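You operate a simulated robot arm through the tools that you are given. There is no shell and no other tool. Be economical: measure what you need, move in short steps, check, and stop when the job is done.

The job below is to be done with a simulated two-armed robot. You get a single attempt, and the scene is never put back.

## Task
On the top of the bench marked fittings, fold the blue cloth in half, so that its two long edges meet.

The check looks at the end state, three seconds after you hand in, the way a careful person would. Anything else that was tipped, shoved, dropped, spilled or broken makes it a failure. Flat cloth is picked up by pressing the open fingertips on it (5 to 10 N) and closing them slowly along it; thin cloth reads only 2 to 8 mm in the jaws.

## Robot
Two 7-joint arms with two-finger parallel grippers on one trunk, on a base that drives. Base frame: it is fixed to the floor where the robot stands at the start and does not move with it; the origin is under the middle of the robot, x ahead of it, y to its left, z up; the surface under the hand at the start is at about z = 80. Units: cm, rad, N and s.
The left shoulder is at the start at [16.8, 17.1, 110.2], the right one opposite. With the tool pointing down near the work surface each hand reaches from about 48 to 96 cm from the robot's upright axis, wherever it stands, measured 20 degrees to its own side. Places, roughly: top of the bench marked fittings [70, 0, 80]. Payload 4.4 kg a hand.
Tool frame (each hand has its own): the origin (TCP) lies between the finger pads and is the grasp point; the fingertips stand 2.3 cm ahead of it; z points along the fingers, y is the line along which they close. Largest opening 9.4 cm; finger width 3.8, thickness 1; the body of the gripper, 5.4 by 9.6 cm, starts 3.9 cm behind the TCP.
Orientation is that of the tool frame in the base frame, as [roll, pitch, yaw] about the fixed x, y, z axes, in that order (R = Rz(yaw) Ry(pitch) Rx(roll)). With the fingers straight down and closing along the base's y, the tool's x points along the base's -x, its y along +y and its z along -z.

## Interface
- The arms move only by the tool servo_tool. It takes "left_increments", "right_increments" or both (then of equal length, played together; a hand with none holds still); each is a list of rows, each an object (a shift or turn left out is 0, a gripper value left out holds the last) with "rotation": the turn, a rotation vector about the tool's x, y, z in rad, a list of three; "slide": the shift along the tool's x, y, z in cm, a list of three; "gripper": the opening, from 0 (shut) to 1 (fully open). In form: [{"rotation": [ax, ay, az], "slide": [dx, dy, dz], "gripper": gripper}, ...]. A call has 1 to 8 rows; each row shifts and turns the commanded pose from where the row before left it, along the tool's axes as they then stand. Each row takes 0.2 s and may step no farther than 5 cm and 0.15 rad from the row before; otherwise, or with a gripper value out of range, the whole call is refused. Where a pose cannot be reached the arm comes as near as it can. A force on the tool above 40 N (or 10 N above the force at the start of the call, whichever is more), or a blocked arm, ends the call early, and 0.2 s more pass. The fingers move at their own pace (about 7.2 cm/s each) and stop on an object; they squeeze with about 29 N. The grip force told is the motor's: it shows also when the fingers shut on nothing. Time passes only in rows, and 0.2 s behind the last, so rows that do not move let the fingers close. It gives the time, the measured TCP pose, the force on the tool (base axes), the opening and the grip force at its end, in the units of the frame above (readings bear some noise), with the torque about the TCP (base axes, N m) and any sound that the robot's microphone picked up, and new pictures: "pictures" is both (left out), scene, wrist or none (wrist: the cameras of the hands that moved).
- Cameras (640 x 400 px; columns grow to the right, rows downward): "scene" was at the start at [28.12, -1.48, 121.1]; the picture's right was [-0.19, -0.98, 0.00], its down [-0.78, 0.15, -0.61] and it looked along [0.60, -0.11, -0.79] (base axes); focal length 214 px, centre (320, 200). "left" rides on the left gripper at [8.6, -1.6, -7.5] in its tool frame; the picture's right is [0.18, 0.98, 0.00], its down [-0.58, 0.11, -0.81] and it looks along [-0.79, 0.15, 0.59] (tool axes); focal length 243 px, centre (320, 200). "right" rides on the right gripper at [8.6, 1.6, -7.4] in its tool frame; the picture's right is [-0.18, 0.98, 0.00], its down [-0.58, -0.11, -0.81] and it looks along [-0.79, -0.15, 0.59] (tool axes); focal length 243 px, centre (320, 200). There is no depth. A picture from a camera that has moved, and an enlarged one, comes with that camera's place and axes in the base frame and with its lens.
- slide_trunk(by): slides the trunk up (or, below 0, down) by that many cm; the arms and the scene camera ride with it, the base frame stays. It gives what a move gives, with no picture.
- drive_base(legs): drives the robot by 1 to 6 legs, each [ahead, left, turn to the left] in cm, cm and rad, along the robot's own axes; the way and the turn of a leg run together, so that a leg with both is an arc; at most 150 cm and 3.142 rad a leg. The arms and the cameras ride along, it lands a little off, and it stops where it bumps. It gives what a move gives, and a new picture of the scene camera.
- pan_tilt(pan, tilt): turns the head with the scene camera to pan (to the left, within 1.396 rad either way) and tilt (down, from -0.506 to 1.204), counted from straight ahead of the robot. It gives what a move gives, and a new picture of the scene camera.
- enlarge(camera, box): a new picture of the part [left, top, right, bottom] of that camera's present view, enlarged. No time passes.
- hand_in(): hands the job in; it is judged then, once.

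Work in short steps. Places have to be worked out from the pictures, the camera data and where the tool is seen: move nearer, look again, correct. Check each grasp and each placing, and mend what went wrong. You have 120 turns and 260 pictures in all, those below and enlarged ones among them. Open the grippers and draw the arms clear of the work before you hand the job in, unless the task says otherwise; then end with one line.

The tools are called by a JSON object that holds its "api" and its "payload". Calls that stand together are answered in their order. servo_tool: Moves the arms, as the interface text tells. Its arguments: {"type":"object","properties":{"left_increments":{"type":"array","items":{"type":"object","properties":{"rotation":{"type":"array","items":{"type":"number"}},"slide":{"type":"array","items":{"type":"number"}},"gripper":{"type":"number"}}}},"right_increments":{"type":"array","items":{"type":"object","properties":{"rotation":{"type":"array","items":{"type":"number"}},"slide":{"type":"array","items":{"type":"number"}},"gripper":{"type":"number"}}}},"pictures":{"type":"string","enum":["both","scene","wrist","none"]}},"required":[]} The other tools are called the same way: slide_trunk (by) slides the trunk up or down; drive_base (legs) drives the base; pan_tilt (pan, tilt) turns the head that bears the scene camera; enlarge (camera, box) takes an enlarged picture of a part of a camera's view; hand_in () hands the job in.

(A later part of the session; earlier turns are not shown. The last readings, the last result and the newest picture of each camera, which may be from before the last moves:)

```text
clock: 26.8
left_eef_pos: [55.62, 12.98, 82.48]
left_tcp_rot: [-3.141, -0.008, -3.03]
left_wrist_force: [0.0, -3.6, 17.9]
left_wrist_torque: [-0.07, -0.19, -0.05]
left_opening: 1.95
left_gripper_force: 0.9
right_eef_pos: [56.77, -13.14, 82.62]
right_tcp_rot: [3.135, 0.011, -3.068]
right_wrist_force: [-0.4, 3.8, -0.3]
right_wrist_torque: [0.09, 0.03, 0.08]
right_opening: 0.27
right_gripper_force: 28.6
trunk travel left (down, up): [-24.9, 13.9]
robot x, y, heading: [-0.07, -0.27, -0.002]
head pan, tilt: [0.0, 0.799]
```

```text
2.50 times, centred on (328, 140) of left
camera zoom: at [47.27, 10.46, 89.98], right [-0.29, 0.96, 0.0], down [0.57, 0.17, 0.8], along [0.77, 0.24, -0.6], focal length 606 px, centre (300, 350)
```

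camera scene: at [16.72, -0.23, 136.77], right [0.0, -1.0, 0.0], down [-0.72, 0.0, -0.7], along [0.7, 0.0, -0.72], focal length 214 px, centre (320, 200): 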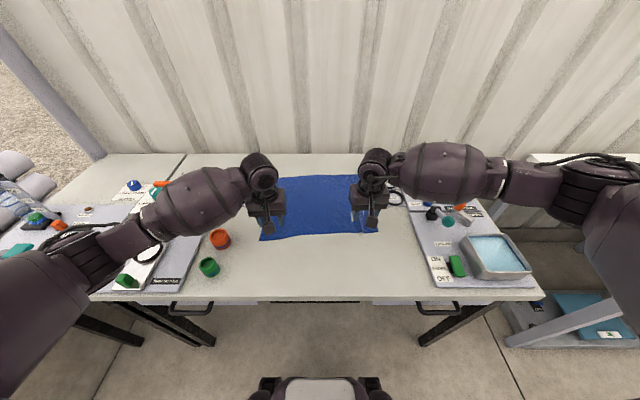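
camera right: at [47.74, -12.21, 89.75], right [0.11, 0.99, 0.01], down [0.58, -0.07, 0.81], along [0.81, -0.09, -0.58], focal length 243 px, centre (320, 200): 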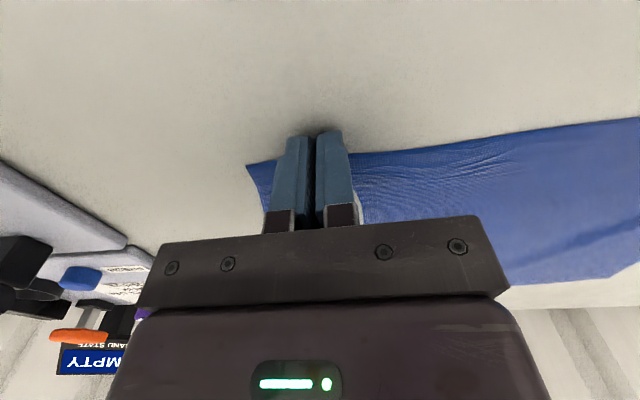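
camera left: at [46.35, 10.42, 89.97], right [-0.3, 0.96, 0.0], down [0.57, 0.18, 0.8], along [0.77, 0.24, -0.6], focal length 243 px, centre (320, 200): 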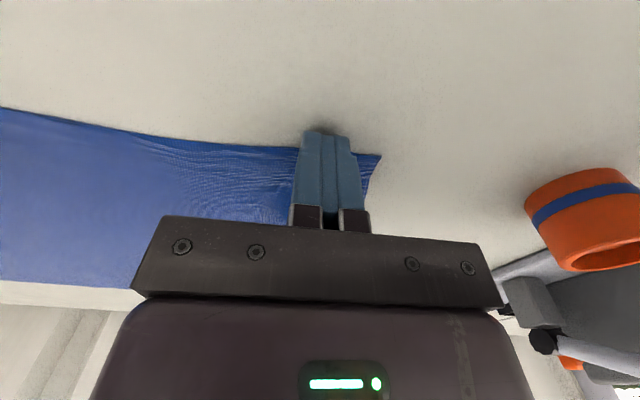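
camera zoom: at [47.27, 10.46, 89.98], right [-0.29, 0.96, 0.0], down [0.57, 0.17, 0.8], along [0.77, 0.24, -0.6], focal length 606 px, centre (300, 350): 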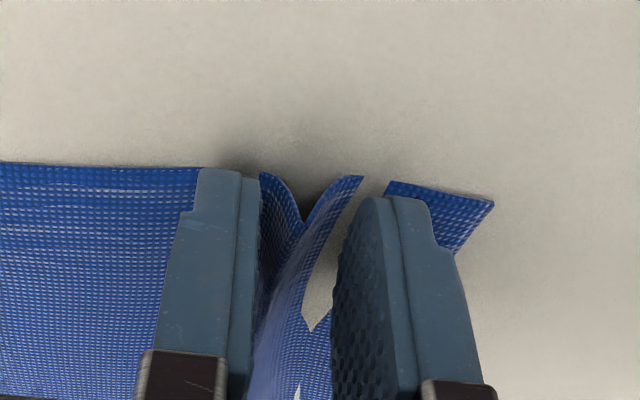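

Now a clear ridge stands between the left fingers. I close fully.

{"api": "servo_tool", "payload": {"left_increments": [{"gripper": 0.15}, {"gripper": 0.1}, {"gripper": 0.05}, {"gripper": 0.0}, {}, {}], "pictures": "none"}}

{"api": "enlarge", "payload": {"camera": "left", "box": [200, 60, 456, 220]}}

```text
clock: 28.2
left_eef_pos: [55.59, 12.97, 82.49]
left_tcp_rot: [3.141, -0.008, -3.028]
left_wrist_force: [1.2, -15.4, 17.3]
left_wrist_torque: [-0.35, -0.22, -0.16]
left_opening: 0.25
left_gripper_force: 29.4
right_eef_pos: [56.76, -13.22, 82.54]
right_tcp_rot: [3.132, 0.011, -3.067]
right_wrist_force: [-0.6, 13.1, 0.7]
right_wrist_torque: [0.29, 0.04, 0.29]
right_opening: 0.27
right_gripper_force: 29.0
trunk travel left (down, up): [-24.9, 13.9]
robot x, y, heading: [-0.27, -0.4, -0.001]
head pan, tilt: [0.0, 0.799]
```

```text
2.50 times, centred on (328, 140) of left
camera zoom: at [47.26, 10.4, 89.98], right [-0.29, 0.96, 0.0], down [0.57, 0.17, 0.8], along [0.77, 0.24, -0.6], focal length 606 px, centre (300, 350)
```

zoom: 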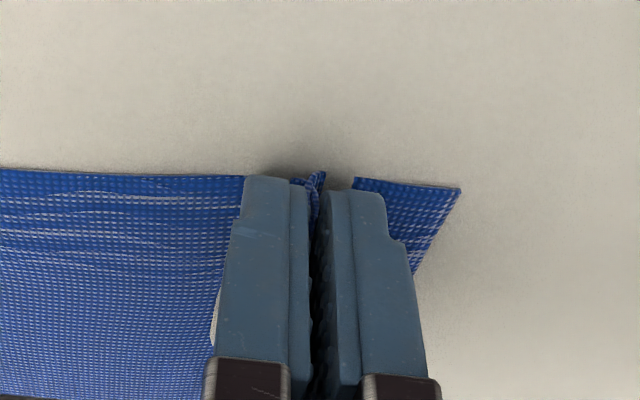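

Both hands hold about 2.5 mm of cloth, with 13-15 N of tension between them. I relax them 0.4 cm towards each other and lift a few centimetres.

{"api": "servo_tool", "payload": {"left_increments": [{"slide": [0, -0.2, 0]}, {"slide": [0, 0, -1]}, {"slide": [-0.5, 0, -2]}, {"slide": [-0.5, 0, -2]}, {}], "right_increments": [{"slide": [0, 0.2, 0]}, {"slide": [0, 0, -1]}, {"slide": [-0.5, 0, -2]}, {"slide": [-0.5, 0, -2]}, {}]}}

```text
clock: 29.4
left_eef_pos: [56.93, 12.93, 87.13]
left_tcp_rot: [3.141, -0.011, -3.028]
left_wrist_force: [1.0, -10.7, -0.5]
left_wrist_torque: [-0.25, -0.03, -0.07]
left_opening: 0.26
left_gripper_force: 29.4
right_eef_pos: [57.77, -12.89, 87.76]
right_tcp_rot: [3.136, 0.008, -3.069]
right_wrist_force: [-1.4, 10.7, 0.1]
right_wrist_torque: [0.23, 0.06, 0.24]
right_opening: 0.27
right_gripper_force: 29.0
trunk travel left (down, up): [-24.9, 13.9]
robot x, y, heading: [-0.08, -0.12, 0.004]
head pan, tilt: [0.0, 0.799]
camera scene: at [16.81, -0.22, 136.73], right [0.0, -1.0, 0.0], down [-0.72, 0.0, -0.7], along [0.7, 0.0, -0.72], focal length 214 px, centre (320, 200)
camera right: at [48.87, -11.99, 95.07], right [0.11, 0.99, 0.01], down [0.58, -0.07, 0.81], along [0.81, -0.09, -0.59], focal length 243 px, centre (320, 200)
camera left: at [48.55, 10.44, 94.7], right [-0.29, 0.96, 0.0], down [0.57, 0.17, 0.8], along [0.76, 0.24, -0.6], focal length 243 px, centre (320, 200)
```

scene: 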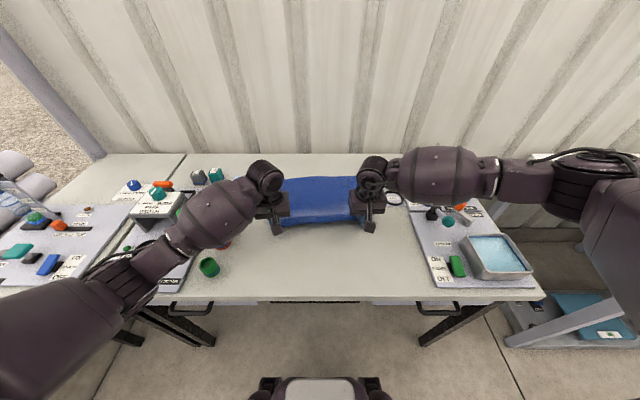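
right: 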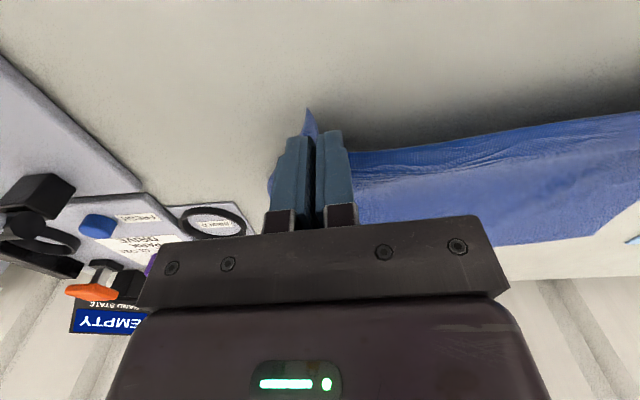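
left: 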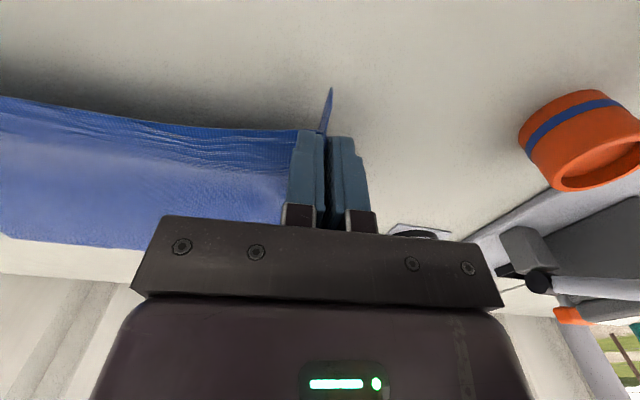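

The near edge lifts cleanly in both hands. I carry it up and forward along an arc to about mid-span, easing the tension a little.

{"api": "servo_tool", "payload": {"left_increments": [{"slide": [-1.5, -0.31, -3.0]}, {"slide": [-2.5, -0.31, -2.5]}, {"slide": [-3.3, -0.31, -1.5]}, {"slide": [-3.7, -0.31, -0.9]}, {}], "right_increments": [{"slide": [-1.6, -0.06, -2.8]}, {"slide": [-2.7, -0.06, -2.3]}, {"slide": [-3.5, -0.06, -1.3]}, {"slide": [-3.9, -0.06, -0.8]}, {}]}}

```text
clock: 30.6
left_eef_pos: [67.72, 12.79, 95.12]
left_tcp_rot: [3.14, -0.008, -3.025]
left_wrist_force: [-0.5, -2.0, -0.9]
left_wrist_torque: [-0.02, 0.01, -0.03]
left_opening: 0.24
left_gripper_force: 29.3
right_eef_pos: [69.61, -12.42, 95.23]
right_tcp_rot: [3.137, 0.009, -3.07]
right_wrist_force: [0.3, 2.3, 0.2]
right_wrist_torque: [0.03, 0.05, 0.04]
right_opening: 0.25
right_gripper_force: 29.0
trunk travel left (down, up): [-24.9, 13.9]
robot x, y, heading: [-0.15, 0.13, -0.003]
head pan, tilt: [0.0, 0.799]
camera scene: at [16.73, -0.24, 136.75], right [0.0, -1.0, 0.0], down [-0.72, 0.0, -0.7], along [0.7, 0.0, -0.72], focal length 214 px, centre (320, 200)
camera right: at [60.7, -11.41, 102.52], right [0.11, 0.99, 0.01], down [0.58, -0.07, 0.81], along [0.81, -0.09, -0.59], focal length 243 px, centre (320, 200)
camera left: at [59.51, 10.31, 102.64], right [-0.29, 0.96, 0.0], down [0.57, 0.17, 0.8], along [0.76, 0.24, -0.6], focal length 243 px, centre (320, 200)
```

scene: 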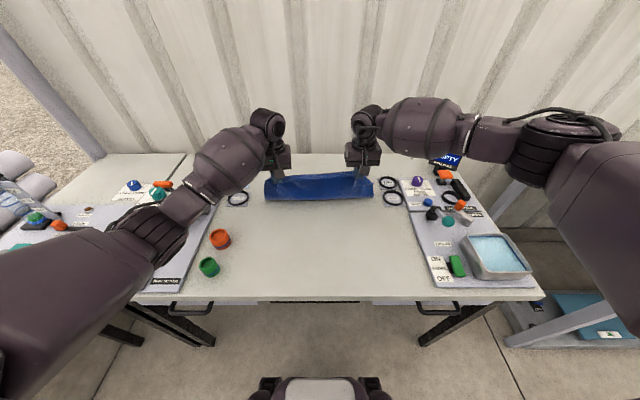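
right: 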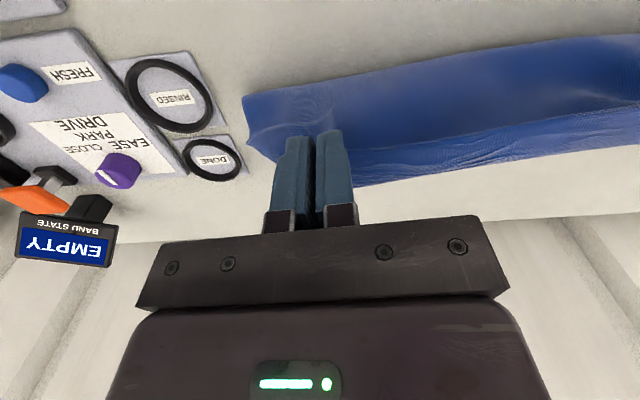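
left: 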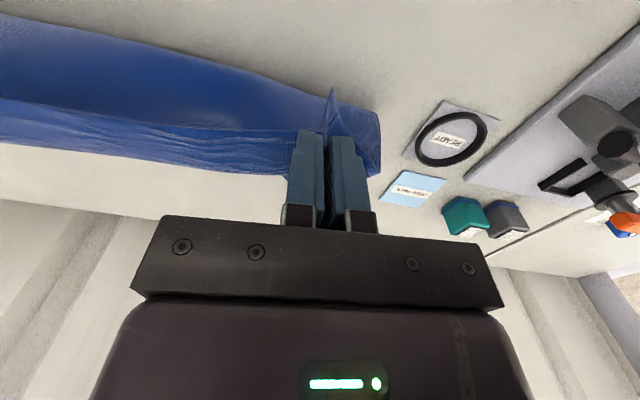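

The fold line has formed at about x=72 and the lower layer is undisturbed. I tilt both hands back 0.3 rad so the edge can flop forward, then carry on towards the far edge.

{"api": "servo_tool", "payload": {"left_increments": [{"rotation": [0, 0.1, 0]}, {"rotation": [0, 0.1, 0]}, {"rotation": [0, 0.1, 0]}, {"slide": [-3.43, -0.3, 0.2]}, {"slide": [-3.43, -0.3, 0.6]}, {"slide": [-3.43, -0.3, 0.9]}, {"slide": [-3.43, -0.3, 1.3]}, {}], "right_increments": [{"rotation": [0, 0.1, 0]}, {"rotation": [0, 0.1, 0]}, {"rotation": [0, 0.1, 0]}, {"slide": [-3.45, -0.22, 0.2]}, {"slide": [-3.45, -0.22, 0.6]}, {"slide": [-3.45, -0.22, 0.9]}, {"slide": [-3.45, -0.22, 1.3]}, {}]}}

```text
clock: 32.4
left_eef_pos: [74.19, 13.92, 91.41]
left_tcp_rot: [-3.141, -0.31, -3.031]
left_wrist_force: [0.1, -19.2, 0.5]
left_wrist_torque: [-0.51, -0.03, -0.03]
left_opening: 0.26
left_gripper_force: 29.2
left hand out of reach, approached as far as the arm can: row 5, 6, 7
right_eef_pos: [74.35, -12.6, 92.26]
right_tcp_rot: [3.132, -0.291, -3.064]
right_wrist_force: [0.3, 18.9, -0.7]
right_wrist_torque: [0.54, 0.0, 0.27]
right_opening: 0.25
right_gripper_force: 29.0
right hand out of reach, approached as far as the arm can: row 5, 6, 7
trunk travel left (down, up): [-24.9, 13.9]
robot x, y, heading: [0.07, 0.18, 0.002]
head pan, tilt: [0.0, 0.799]
camera scene: at [16.81, -0.18, 136.74], right [0.0, -1.0, 0.0], down [-0.72, 0.0, -0.7], along [0.7, 0.0, -0.72], focal length 214 px, centre (320, 200)
camera right: at [67.95, -11.51, 101.8], right [0.1, 0.99, -0.04], down [0.79, -0.05, 0.6], along [0.6, -0.1, -0.8], focal length 243 px, centre (320, 200)
camera left: at [68.45, 11.66, 101.14], right [-0.28, 0.96, 0.05], down [0.78, 0.2, 0.59], along [0.56, 0.21, -0.8], focal length 243 px, centre (320, 200)
```

scene: 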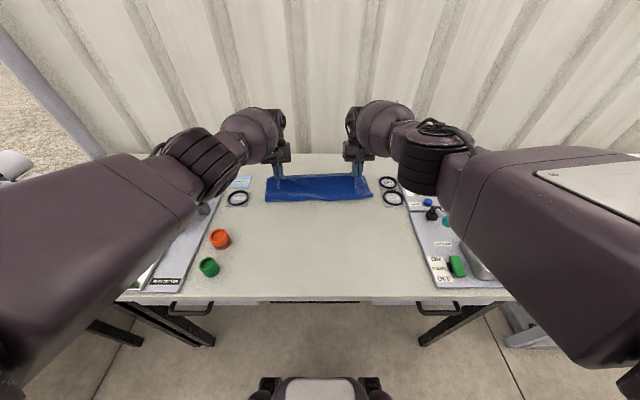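
right: 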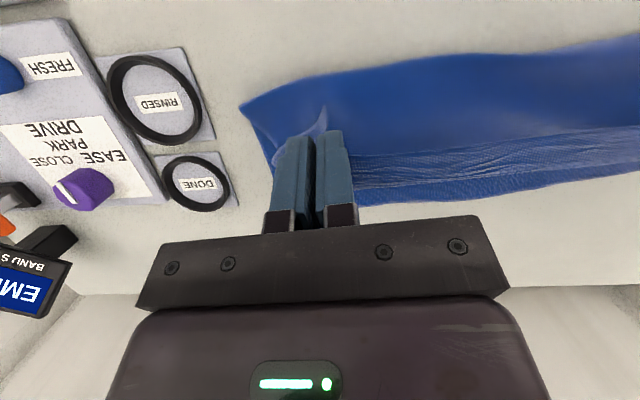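
left: 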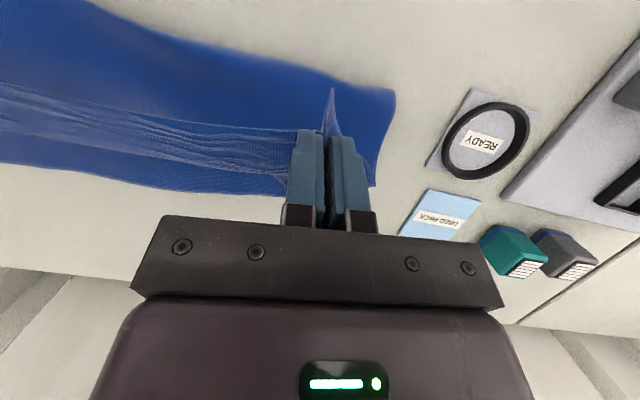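

With the trunk raised, the arms run out of reach at x≈74. I lower the hands while easing the tension, then drive the base forward about 10 cm, since the bench front is at x≈36 and the base front near 22.

{"api": "servo_tool", "payload": {"left_increments": [{"slide": [-0.1, -0.3, 1.6]}, {"slide": [-0.2, -0.3, 1.7]}, {"slide": [-0.2, -0.2, 1.7]}, {}], "right_increments": [{"slide": [-0.1, 0.3, 1.7]}, {"slide": [-0.2, 0.3, 2.0]}, {"slide": [-0.2, 0.2, 2.0]}, {}], "pictures": "none"}}

{"api": "pan_tilt", "payload": {"pan": 0.0, "tilt": 1.15}}

```text
clock: 33.4
left_eef_pos: [72.47, 13.17, 86.57]
left_tcp_rot: [3.137, -0.307, -3.026]
left_wrist_force: [-0.1, -3.1, 0.1]
left_wrist_torque: [-0.05, 0.01, 0.02]
left_opening: 0.29
left_gripper_force: 28.7
left hand out of reach, approached as far as the arm can: row 2, 3
right_eef_pos: [72.91, -12.24, 87.78]
right_tcp_rot: [3.136, -0.29, -3.07]
right_wrist_force: [0.2, 1.8, -0.2]
right_wrist_torque: [0.06, -0.01, 0.02]
right_opening: 0.23
right_gripper_force: 29.4
right hand out of reach, approached as far as the arm can: row 2, 3
trunk travel left (down, up): [-24.9, 13.9]
robot x, y, heading: [-0.06, -0.48, -0.003]
head pan, tilt: [0.0, 0.799]
```

```text
clock: 34.2
left_eef_pos: [72.48, 13.11, 86.61]
left_tcp_rot: [3.141, -0.31, -3.028]
left_wrist_force: [-0.3, -0.6, 0.3]
left_wrist_torque: [-0.03, -0.08, -0.03]
left_opening: 0.27
left_gripper_force: 28.8
right_eef_pos: [72.91, -12.12, 87.75]
right_tcp_rot: [3.137, -0.291, -3.07]
right_wrist_force: [-0.5, 1.1, 0.3]
right_wrist_torque: [0.04, 0.02, 0.04]
right_opening: 0.24
right_gripper_force: 28.9
trunk travel left (down, up): [-24.9, 13.9]
robot x, y, heading: [0.15, -0.45, 0.0]
head pan, tilt: [0.0, 1.15]
camera scene: at [14.68, -0.23, 134.26], right [0.0, -1.0, 0.0], down [-0.91, 0.0, -0.41], along [0.41, 0.0, -0.91], focal length 214 px, centre (320, 200)
```

scene: 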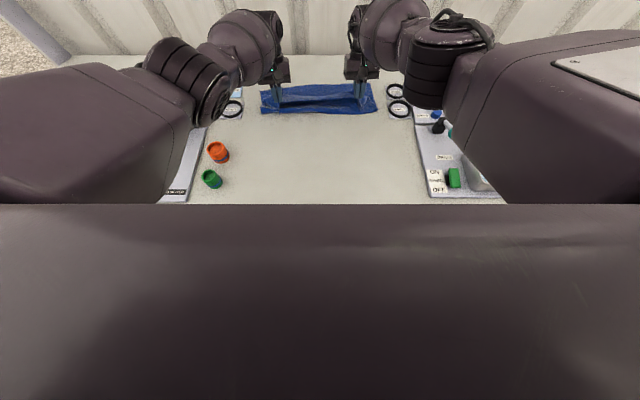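

The chest front is at about x≈18 and nothing of the robot protrudes beyond roughly x=24, so 9 cm forward is clear of the bench. I restore the head tilt and drive.

{"api": "pan_tilt", "payload": {"pan": 0.0, "tilt": 0.8}}

{"api": "drive_base", "payload": {"legs": [[5, 0, 0]]}}

```text
clock: 35.1
left_eef_pos: [72.51, 13.14, 86.64]
left_tcp_rot: [3.14, -0.308, -3.026]
left_wrist_force: [0.4, -0.9, 0.3]
left_wrist_torque: [-0.03, -0.02, -0.06]
left_opening: 0.26
left_gripper_force: 28.5
right_eef_pos: [72.89, -12.26, 87.64]
right_tcp_rot: [3.134, -0.292, -3.066]
right_wrist_force: [0.8, 0.7, 0.5]
right_wrist_torque: [0.02, 0.01, 0.05]
right_opening: 0.25
right_gripper_force: 29.6
trunk travel left (down, up): [-24.9, 13.9]
robot x, y, heading: [-0.24, -0.32, 0.001]
head pan, tilt: [0.0, 0.799]
camera scene: at [16.78, -0.23, 136.74], right [0.0, -1.0, 0.0], down [-0.72, 0.0, -0.7], along [0.7, 0.0, -0.72], focal length 214 px, centre (320, 200)
```

scene: 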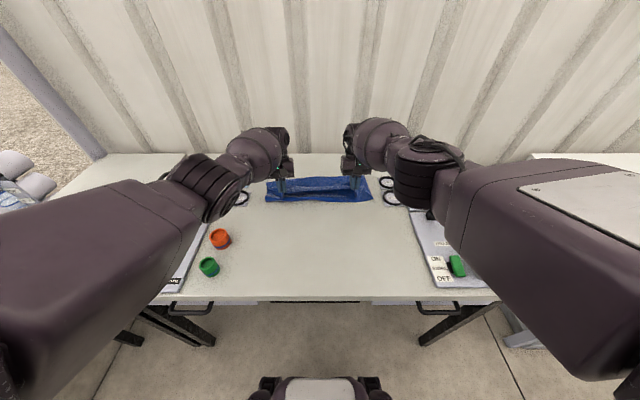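

```text
clock: 36.0
left_eef_pos: [77.49, 13.14, 86.56]
left_tcp_rot: [3.14, -0.31, -3.027]
left_wrist_force: [-0.5, -0.6, -1.2]
left_wrist_torque: [-0.01, 0.01, 0.01]
left_opening: 0.28
left_gripper_force: 28.8
right_eef_pos: [77.99, -11.97, 87.66]
right_tcp_rot: [3.136, -0.292, -3.066]
right_wrist_force: [0.5, 1.3, -0.5]
right_wrist_torque: [0.0, -0.03, -0.01]
right_opening: 0.25
right_gripper_force: 28.5
trunk travel left (down, up): [-24.9, 13.9]
robot x, y, heading: [4.81, -0.26, 0.001]
head pan, tilt: [0.0, 0.799]
camera scene: at [21.94, -0.22, 136.72], right [0.0, -1.0, 0.0], down [-0.72, 0.0, -0.7], along [0.7, 0.0, -0.72], focal length 214 px, centre (320, 200)
```

scene: 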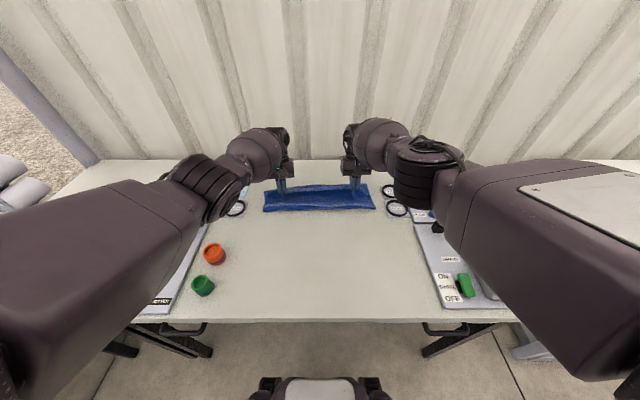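

The drive went cleanly and the cloth followed with little tension. I drive 6 cm more.

{"api": "drive_base", "payload": {"legs": [[6, 0, 0]]}}

{"api": "enlarge", "payload": {"camera": "right", "box": [0, 0, 640, 400]}}

{"api": "enlarge", "payload": {"camera": "left", "box": [0, 0, 640, 400]}}

```text
clock: 37.0
left_eef_pos: [83.52, 13.21, 86.59]
left_tcp_rot: [3.14, -0.311, -3.026]
left_wrist_force: [0.1, 0.6, 0.5]
left_wrist_torque: [-0.01, 0.0, 0.02]
left_opening: 0.27
left_gripper_force: 28.8
right_eef_pos: [83.96, -12.07, 87.51]
right_tcp_rot: [3.136, -0.291, -3.066]
right_wrist_force: [0.1, 0.4, 0.4]
right_wrist_torque: [0.0, 0.0, 0.03]
right_opening: 0.25
right_gripper_force: 29.3
trunk travel left (down, up): [-24.9, 13.9]
robot x, y, heading: [10.97, -0.34, -0.006]
head pan, tilt: [0.0, 0.799]
camera scene: at [27.91, -0.23, 136.72], right [0.0, -1.0, 0.0], down [-0.72, 0.0, -0.7], along [0.7, 0.0, -0.72], focal length 214 px, centre (320, 200)
```

scene: 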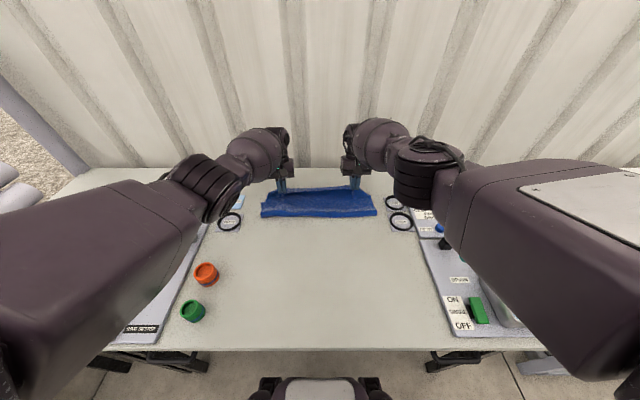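

```text
1.00 times, centred on (320, 200) of right (not enlarged: the box is as wide or as high as the picture)
camera zoom: at [77.62, -11.03, 97.18], right [0.1, 0.99, -0.05], down [0.8, -0.06, 0.6], along [0.6, -0.1, -0.8], focal length 243 px, centre (320, 200)
```

zoom: 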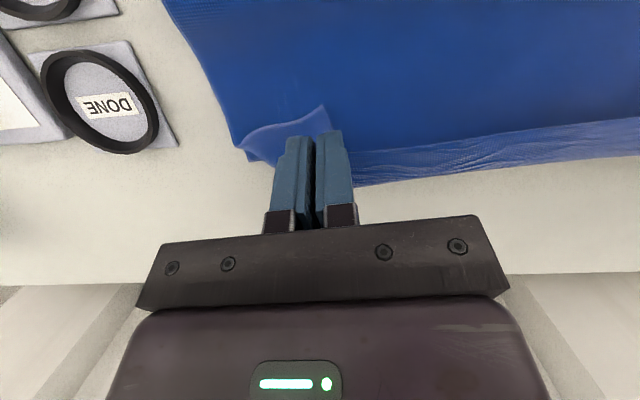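

```text
1.00 times, centred on (320, 200) of left (not enlarged: the box is as wide or as high as the picture)
camera zoom: at [77.78, 10.85, 96.28], right [-0.29, 0.96, 0.06], down [0.78, 0.2, 0.59], along [0.55, 0.21, -0.81], focal length 243 px, centre (320, 200)
```

zoom: 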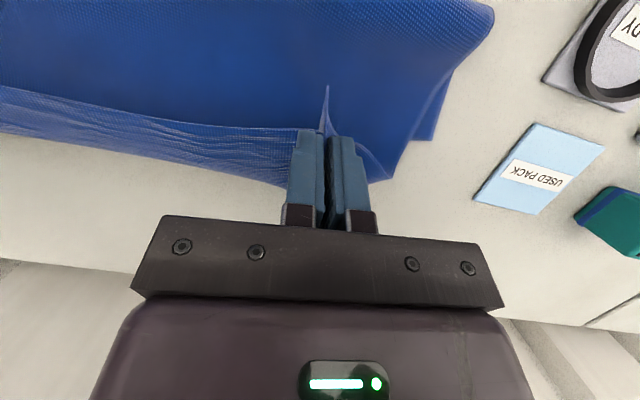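

I check the alignment of the layers from the scene camera.

{"api": "enlarge", "payload": {"camera": "scene", "box": [220, 140, 420, 265]}}

{"api": "enlarge", "payload": {"camera": "left", "box": [240, 60, 496, 220]}}

{"api": "enlarge", "payload": {"camera": "right", "box": [180, 60, 436, 220]}}

```text
3.20 times, centred on (320, 202) of scene
camera zoom: at [27.91, -0.23, 136.72], right [0.0, -1.0, 0.0], down [-0.72, 0.0, -0.7], along [0.7, 0.0, -0.72], focal length 686 px, centre (320, 192)
```

zoom: 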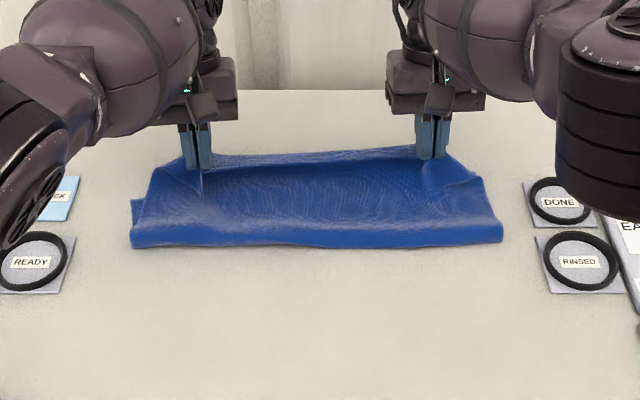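

```text
2.50 times, centred on (368, 140) of left
camera zoom: at [77.78, 10.85, 96.28], right [-0.29, 0.96, 0.06], down [0.78, 0.2, 0.59], along [0.55, 0.21, -0.81], focal length 606 px, centre (200, 350)
```

zoom: 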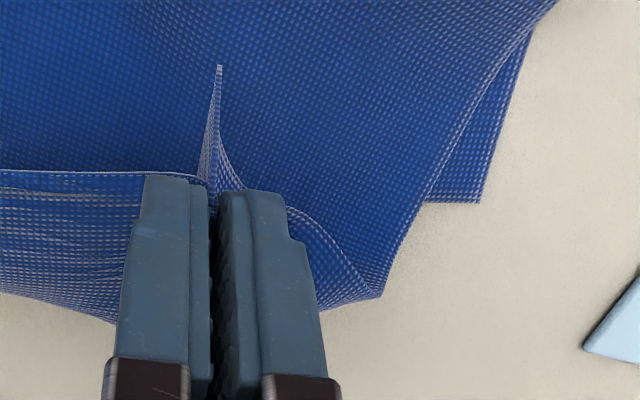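

```text
2.50 times, centred on (308, 140) of right
camera zoom: at [77.62, -11.03, 97.18], right [0.1, 0.99, -0.05], down [0.8, -0.06, 0.6], along [0.6, -0.1, -0.8], focal length 606 px, centre (350, 350)
```

zoom: 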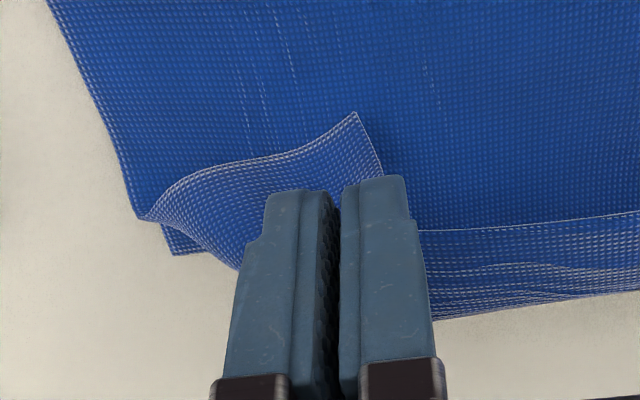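

The bottom layer's far corners are at about (81.7, 21.5) on the left and (86.3, -18.4) on the right, so the far edge is skewed. I lower both hands so the held edge lands on that line: left back about 3 cm, right almost straight down, both 0.7 cm towards +y.

{"api": "servo_tool", "payload": {"left_increments": [{"slide": [0.64, 0.35, 1.3]}, {"slide": [0.64, 0.35, 1.3]}, {"slide": [0.64, 0.35, 1.1]}, {}], "right_increments": [{"slide": [-0.28, 0.24, 1.35]}, {"slide": [-0.28, 0.24, 1.35]}, {"slide": [-0.28, 0.24, 1.1]}, {}]}}

```text
clock: 38.0
left_eef_pos: [80.44, 13.88, 83.74]
left_tcp_rot: [-3.141, -0.307, -3.028]
left_wrist_force: [0.2, -6.0, 4.4]
left_wrist_torque: [-0.1, 0.0, 0.05]
left_opening: 0.22
left_gripper_force: 29.2
right_eef_pos: [82.42, -11.74, 83.99]
right_tcp_rot: [3.134, -0.29, -3.068]
right_wrist_force: [-0.2, 6.2, 0.1]
right_wrist_torque: [0.18, 0.0, 0.13]
right_opening: 0.24
right_gripper_force: 28.6
right hand out of reach, approached as far as the arm can: row 2, 3
trunk travel left (down, up): [-24.9, 13.9]
robot x, y, heading: [10.85, -0.38, -0.004]
head pan, tilt: [0.0, 0.799]
camera scene: at [27.74, -0.26, 136.76], right [0.0, -1.0, 0.0], down [-0.72, 0.0, -0.7], along [0.7, 0.0, -0.72], focal length 214 px, centre (320, 200)
camera right: at [76.04, -10.57, 93.58], right [0.1, 0.99, -0.05], down [0.79, -0.06, 0.61], along [0.6, -0.1, -0.79], focal length 243 px, centre (320, 200)
camera left: at [74.69, 11.66, 93.55], right [-0.29, 0.96, 0.06], down [0.78, 0.2, 0.59], along [0.56, 0.21, -0.8], focal length 243 px, centre (320, 200)
```

scene: 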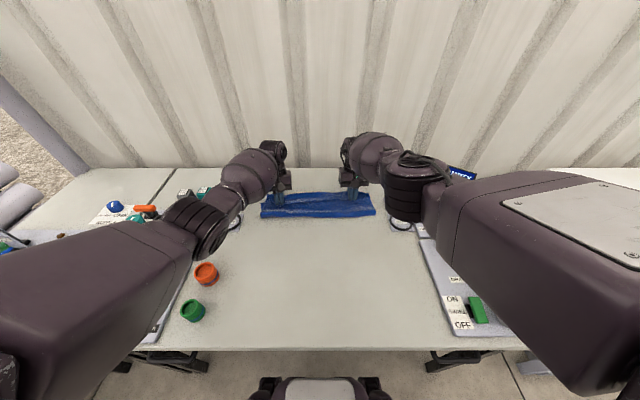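
right: 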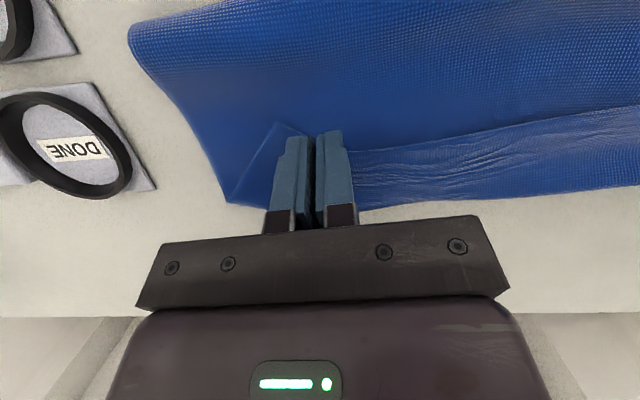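
left: 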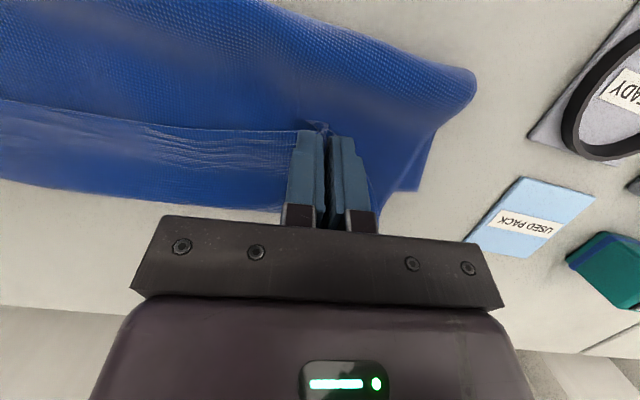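

{"api": "enlarge", "payload": {"camera": "left", "box": [0, 60, 480, 260]}}

{"api": "enlarge", "payload": {"camera": "right", "box": [180, 60, 640, 260]}}

{"api": "enlarge", "payload": {"camera": "scene", "box": [230, 150, 410, 250]}}

```text
1.33 times, centred on (240, 160) of left
camera zoom: at [74.69, 11.66, 93.55], right [-0.29, 0.96, 0.06], down [0.78, 0.2, 0.59], along [0.56, 0.21, -0.8], focal length 324 px, centre (427, 253)
```

zoom: 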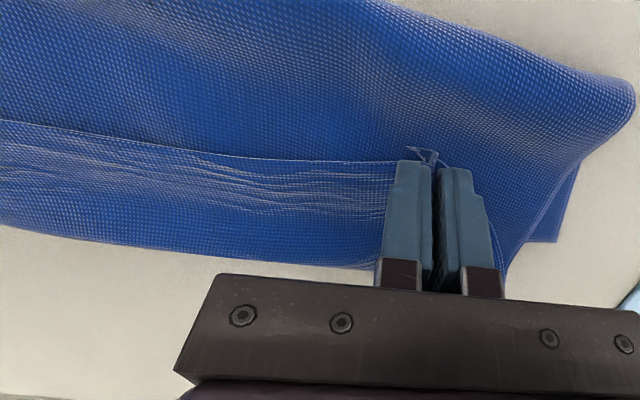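

```text
1.39 times, centred on (410, 160) of right
camera zoom: at [76.04, -10.57, 93.58], right [0.1, 0.99, -0.05], down [0.79, -0.06, 0.61], along [0.6, -0.1, -0.79], focal length 338 px, centre (195, 256)
```

zoom: 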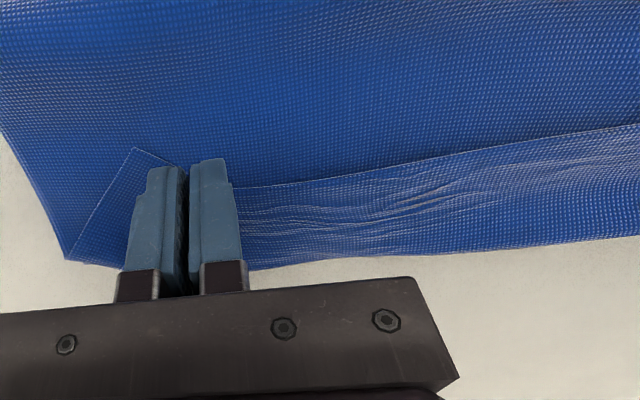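

```text
3.56 times, centred on (320, 200) of scene
camera zoom: at [27.74, -0.26, 136.76], right [0.0, -1.0, 0.0], down [-0.72, 0.0, -0.7], along [0.7, 0.0, -0.72], focal length 763 px, centre (320, 200)
```

zoom: 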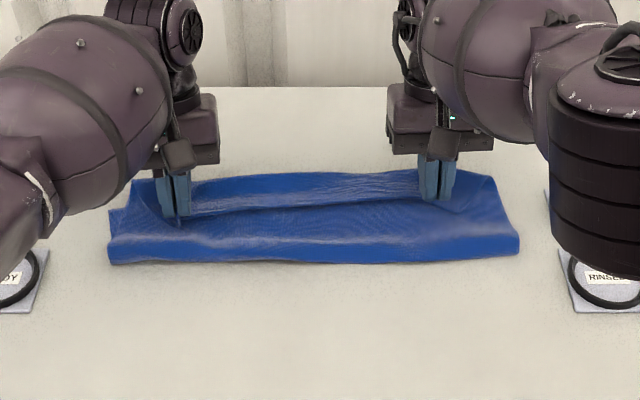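

The held edge has slack curling ahead of the fingers, and the fold line was pulled too far forward (x≈74, ideally 67 to 70). I take the hands back up above the ideal fold line with less tilt, so the bottom half lies flat again, then come down on a tighter arc.

{"api": "servo_tool", "payload": {"left_increments": [{"slide": [0, 0, -2.5], "rotation": [0, -0.075, 0]}, {"slide": [0, 0, -2.5], "rotation": [0, -0.075, 0]}, {"slide": [3.37, 0.3, -1.03]}, {"slide": [3.37, 0.3, -1.03]}, {"slide": [3.37, 0.3, -1.03]}, {"slide": [3.37, 0.3, -1.03]}, {"slide": [3.37, 0.3, -1.03]}, {}], "right_increments": [{"slide": [0, 0, -2.5], "rotation": [0, -0.075, 0]}, {"slide": [0, 0, -2.5], "rotation": [0, -0.075, 0]}, {"slide": [3.06, 0.17, -1.14]}, {"slide": [3.06, 0.17, -1.14]}, {"slide": [3.06, 0.17, -1.14]}, {"slide": [3.06, 0.17, -1.14]}, {"slide": [3.06, 0.17, -1.14]}, {}]}}

```text
clock: 38.7
left_eef_pos: [80.08, 12.21, 89.57]
left_tcp_rot: [-3.12, -0.148, -3.05]
left_wrist_force: [6.5, -28.3, -3.4]
left_wrist_torque: [-0.63, -0.16, 0.11]
left_opening: 0.27
left_gripper_force: 29.2
right_eef_pos: [86.0, -14.4, 87.2]
right_tcp_rot: [-3.129, -0.171, 3.056]
right_wrist_force: [-7.2, 25.7, 1.8]
right_wrist_torque: [0.7, 0.17, 0.2]
right_opening: 0.24
right_gripper_force: 29.5
right hand out of reach, approached as far as the arm can: row 1, 2
trunk travel left (down, up): [-24.9, 13.9]
robot x, y, heading: [10.79, -0.18, 0.003]
head pan, tilt: [0.0, 0.799]
stopped in row 3 (left hand): the force on the tool passed its limit at 61 N (the readings are from after the stop); the commanded pose is now the measured one
camera scene: at [27.83, -0.53, 136.73], right [0.0, -1.0, 0.0], down [-0.72, 0.0, -0.7], along [0.7, 0.0, -0.72], focal length 214 px, centre (320, 200)
camera right: at [78.79, -12.01, 95.99], right [0.26, 0.96, -0.04], down [0.7, -0.16, 0.7], along [0.66, -0.21, -0.72], focal length 243 px, centre (320, 200)
camera left: at [72.88, 10.24, 98.32], right [-0.28, 0.96, 0.0], down [0.68, 0.19, 0.71], along [0.68, 0.2, -0.71], focal length 243 px, centre (320, 200)
```

scene: 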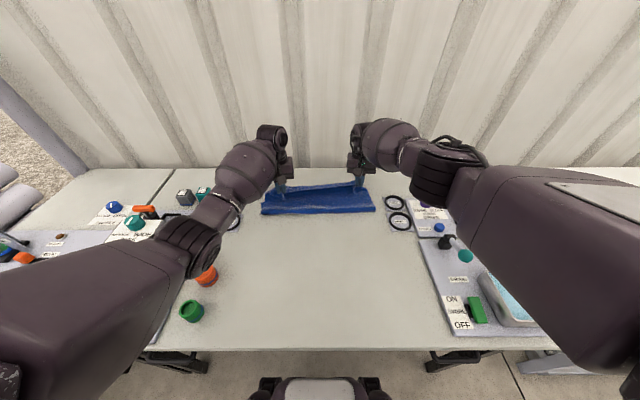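
right: 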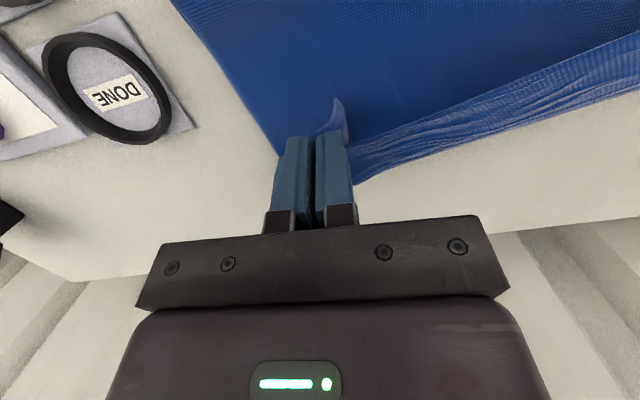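
left: 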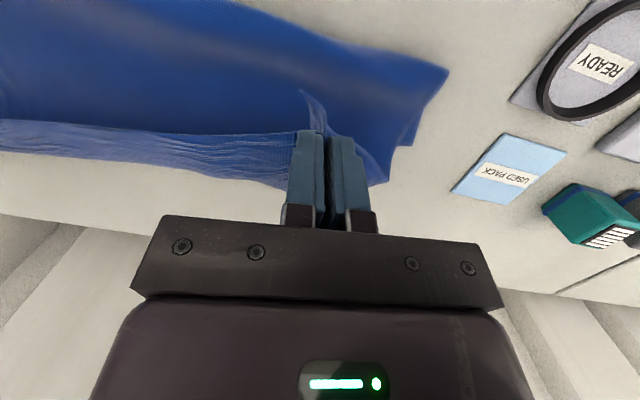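

The right hand twisted at its reach limit and tensioned the cloth, but both still hold. I bring the right hand back, inward and straight again.

{"api": "servo_tool", "payload": {"left_increments": [{}, {}, {}, {"slide": [1.0, 0, -0.5]}, {"slide": [1.5, 0.1, -0.5]}, {}], "right_increments": [{"slide": [1.0, 0.7, -0.3], "rotation": [0, 0, -0.05]}, {"slide": [1.0, 0.7, -0.3], "rotation": [0, 0, -0.05]}, {"slide": [1.0, 0.5, -0.3], "rotation": [0, 0, -0.06]}, {"slide": [1.5, 0, -0.5]}, {"slide": [1.5, 0.1, -0.5]}, {}], "pictures": "scene"}}

```text
clock: 40.1
left_eef_pos: [77.83, 12.89, 90.84]
left_tcp_rot: [-3.125, -0.154, -3.038]
left_wrist_force: [-0.5, -2.0, 0.4]
left_wrist_torque: [-0.05, 0.02, 0.01]
left_opening: 0.26
left_gripper_force: 29.3
right_eef_pos: [80.62, -12.9, 90.15]
right_tcp_rot: [3.138, -0.172, -3.076]
right_wrist_force: [-0.1, 2.9, 0.9]
right_wrist_torque: [0.06, 0.01, -0.03]
right_opening: 0.25
right_gripper_force: 29.6
trunk travel left (down, up): [-24.9, 13.9]
robot x, y, heading: [10.89, -0.08, 0.002]
head pan, tilt: [0.0, 0.799]
camera scene: at [27.81, -0.2, 136.73], right [0.0, -1.0, 0.0], down [-0.72, 0.0, -0.7], along [0.7, 0.0, -0.72], focal length 214 px, centre (320, 200)
```

scene: 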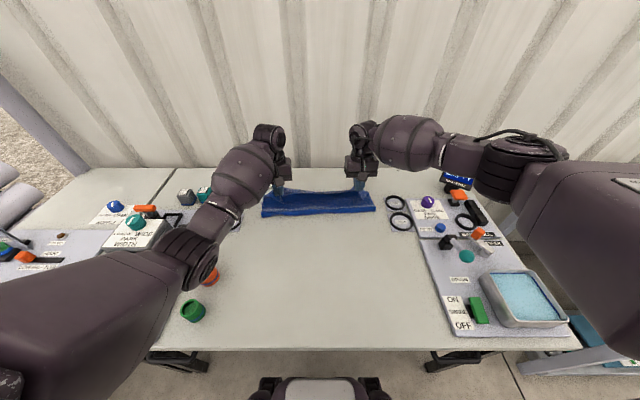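

Recovered with low tension. I continue back to above the ideal fold line.

{"api": "servo_tool", "payload": {"left_increments": [{"slide": [2.54, 0.28, -0.7]}, {"slide": [2.54, 0.28, -0.7]}, {"slide": [2.54, 0.28, -0.7]}, {"slide": [2.54, 0.28, -0.7]}, {"slide": [2.54, 0.28, -0.7]}, {}], "right_increments": [{"slide": [2.43, 0.2, -0.9]}, {"slide": [2.43, 0.2, -0.9]}, {"slide": [2.43, 0.2, -0.9]}, {"slide": [2.43, 0.2, -0.9]}, {"slide": [2.43, 0.2, -0.9]}, {}]}}

{"api": "enlarge", "payload": {"camera": "scene", "box": [220, 140, 420, 265]}}

```text
clock: 41.5
left_eef_pos: [65.58, 13.29, 95.99]
left_tcp_rot: [-3.127, -0.153, -3.039]
left_wrist_force: [1.2, -3.4, 0.0]
left_wrist_torque: [-0.06, 0.02, 0.03]
left_opening: 0.26
left_gripper_force: 29.1
right_eef_pos: [69.26, -12.56, 96.42]
right_tcp_rot: [3.138, -0.171, -3.073]
right_wrist_force: [-0.1, 3.4, 0.9]
right_wrist_torque: [0.07, 0.03, -0.05]
right_opening: 0.21
right_gripper_force: 28.9
trunk travel left (down, up): [-24.9, 13.9]
robot x, y, heading: [10.82, -0.21, -0.001]
head pan, tilt: [0.0, 0.799]
camera scene: at [27.85, -0.21, 136.72], right [0.0, -1.0, 0.0], down [-0.72, 0.0, -0.7], along [0.7, 0.0, -0.72], focal length 214 px, centre (320, 200)
camera right: at [61.85, -11.46, 105.05], right [0.11, 0.99, -0.03], down [0.72, -0.06, 0.69], along [0.69, -0.1, -0.72], focal length 243 px, centre (320, 200)
camera left: at [58.35, 11.05, 104.79], right [-0.28, 0.96, 0.01], down [0.68, 0.19, 0.71], along [0.67, 0.21, -0.71], focal length 243 px, centre (320, 200)
```

scene: 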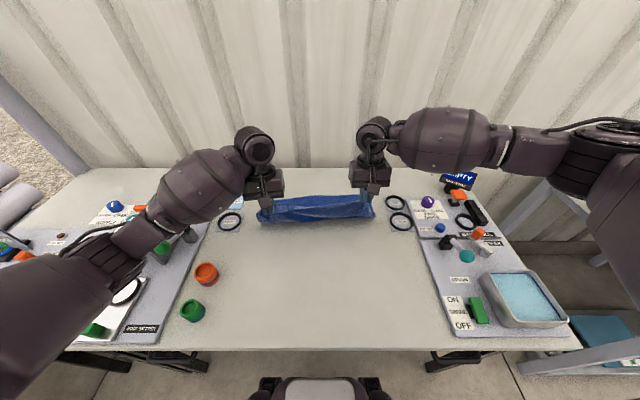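
right: 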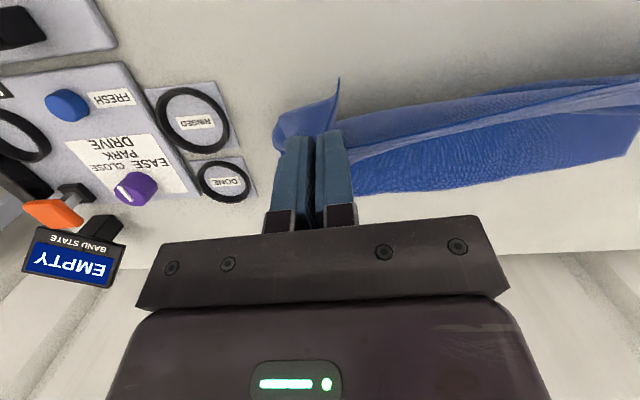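
left: 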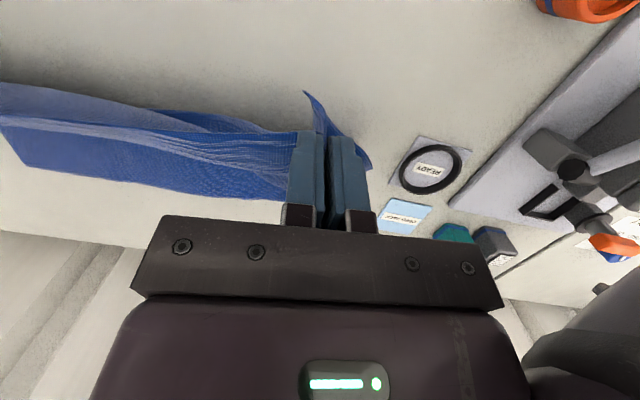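

```text
3.20 times, centred on (320, 202) of scene
camera zoom: at [27.85, -0.21, 136.72], right [0.0, -1.0, 0.0], down [-0.72, 0.0, -0.7], along [0.7, 0.0, -0.72], focal length 686 px, centre (320, 192)
```

zoom: 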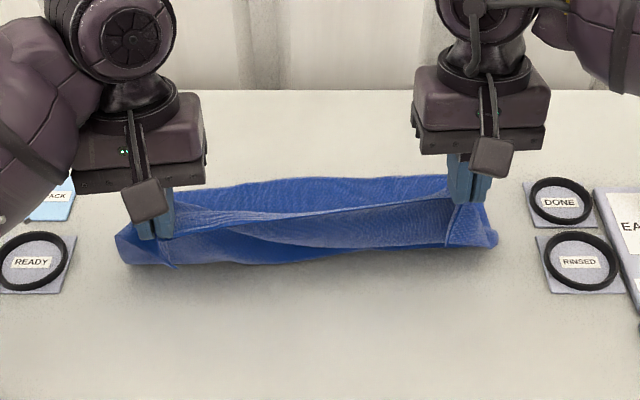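

The fold still sits at x≈72-73, while the far edge runs from about (83.1, 13) to (85.2, -12.5), so the fold belongs at 68 to 70. I lower the hands and drive back 10 cm so the cloth lies down to where the fold should start.

{"api": "servo_tool", "payload": {"left_increments": [{"slide": [-0.41, 0, 2.7]}, {"slide": [-0.41, 0, 2.7]}, {}], "right_increments": [{"slide": [-0.47, 0, 2.75]}, {"slide": [-0.47, 0, 2.75]}, {}], "pictures": "none"}}

{"api": "drive_base", "payload": {"legs": [[-10, 0, 0]]}}

{"api": "enlarge", "payload": {"camera": "scene", "box": [220, 140, 420, 265]}}

```text
clock: 42.3
left_eef_pos: [65.74, 13.02, 90.71]
left_tcp_rot: [-3.125, -0.154, -3.04]
left_wrist_force: [0.1, -0.8, 0.5]
left_wrist_torque: [-0.05, -0.01, 0.01]
left_opening: 0.24
left_gripper_force: 29.2
right_eef_pos: [69.27, -12.43, 91.05]
right_tcp_rot: [3.139, -0.169, -3.076]
right_wrist_force: [0.0, 1.6, 0.0]
right_wrist_torque: [0.01, 0.02, -0.04]
right_opening: 0.19
right_gripper_force: 29.4
trunk travel left (down, up): [-24.9, 13.9]
robot x, y, heading: [10.55, 0.05, -0.003]
head pan, tilt: [0.0, 0.799]
```

```text
clock: 43.5
left_eef_pos: [56.07, 13.04, 90.79]
left_tcp_rot: [-3.126, -0.151, -3.04]
left_wrist_force: [0.0, -1.5, 0.9]
left_wrist_torque: [-0.04, -0.04, -0.02]
left_opening: 0.23
left_gripper_force: 29.0
right_eef_pos: [59.68, -12.41, 91.22]
right_tcp_rot: [3.138, -0.171, -3.076]
right_wrist_force: [-0.8, 0.8, 0.8]
right_wrist_torque: [0.02, 0.02, -0.04]
right_opening: 0.19
right_gripper_force: 29.1
trunk travel left (down, up): [-24.9, 13.9]
robot x, y, heading: [1.65, -0.3, 0.004]
head pan, tilt: [0.0, 0.799]
camera scene: at [18.03, -0.22, 136.76], right [0.0, -1.0, 0.0], down [-0.72, 0.0, -0.7], along [0.7, 0.0, -0.72], focal length 214 px, centre (320, 200)
```

scene: 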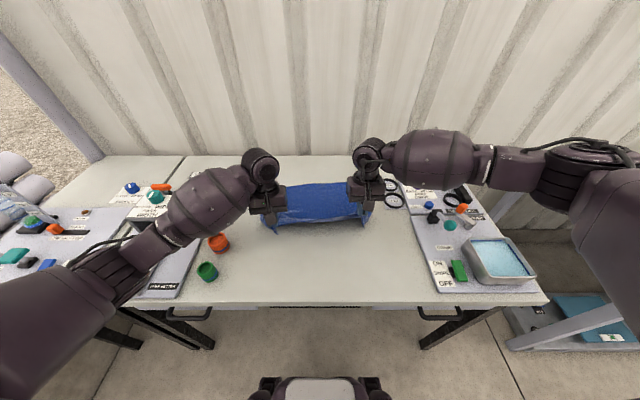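

```text
3.20 times, centred on (320, 202) of scene
camera zoom: at [18.03, -0.22, 136.76], right [0.0, -1.0, 0.0], down [-0.72, 0.0, -0.7], along [0.7, 0.0, -0.72], focal length 686 px, centre (320, 192)
```

zoom: 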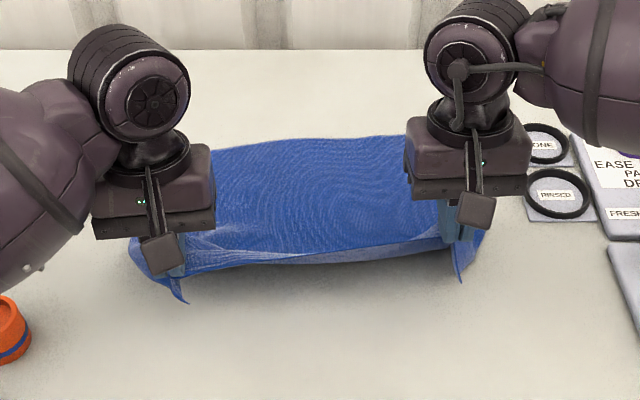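

The cloth lies down well again. I check the far edge with the wrist cameras.

{"api": "enlarge", "payload": {"camera": "left", "box": [0, 0, 640, 400]}}

{"api": "enlarge", "payload": {"camera": "right", "box": [0, 0, 640, 400]}}

```text
1.00 times, centred on (320, 200) of left (not enlarged: the box is as wide or as high as the picture)
camera zoom: at [48.78, 10.85, 99.51], right [-0.28, 0.96, 0.01], down [0.68, 0.19, 0.71], along [0.68, 0.21, -0.71], focal length 243 px, centre (320, 200)
```

zoom: 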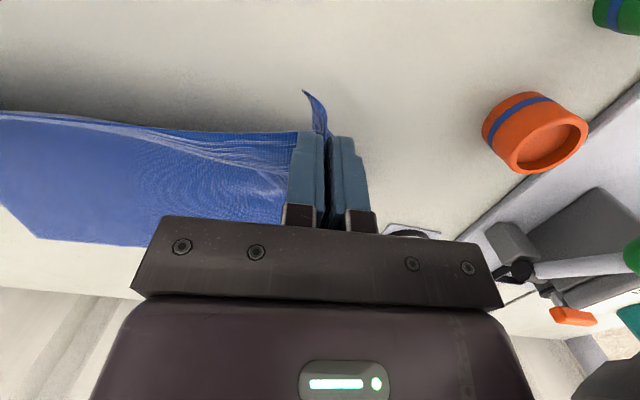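

```text
1.00 times, centred on (320, 200) of right (not enlarged: the box is as wide or as high as the picture)
camera zoom: at [52.2, -11.35, 99.86], right [0.12, 0.99, -0.03], down [0.71, -0.06, 0.7], along [0.69, -0.1, -0.72], focal length 243 px, centre (320, 200)
```

zoom: 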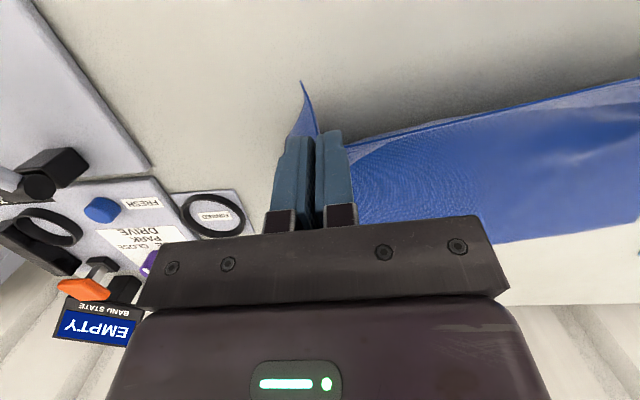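

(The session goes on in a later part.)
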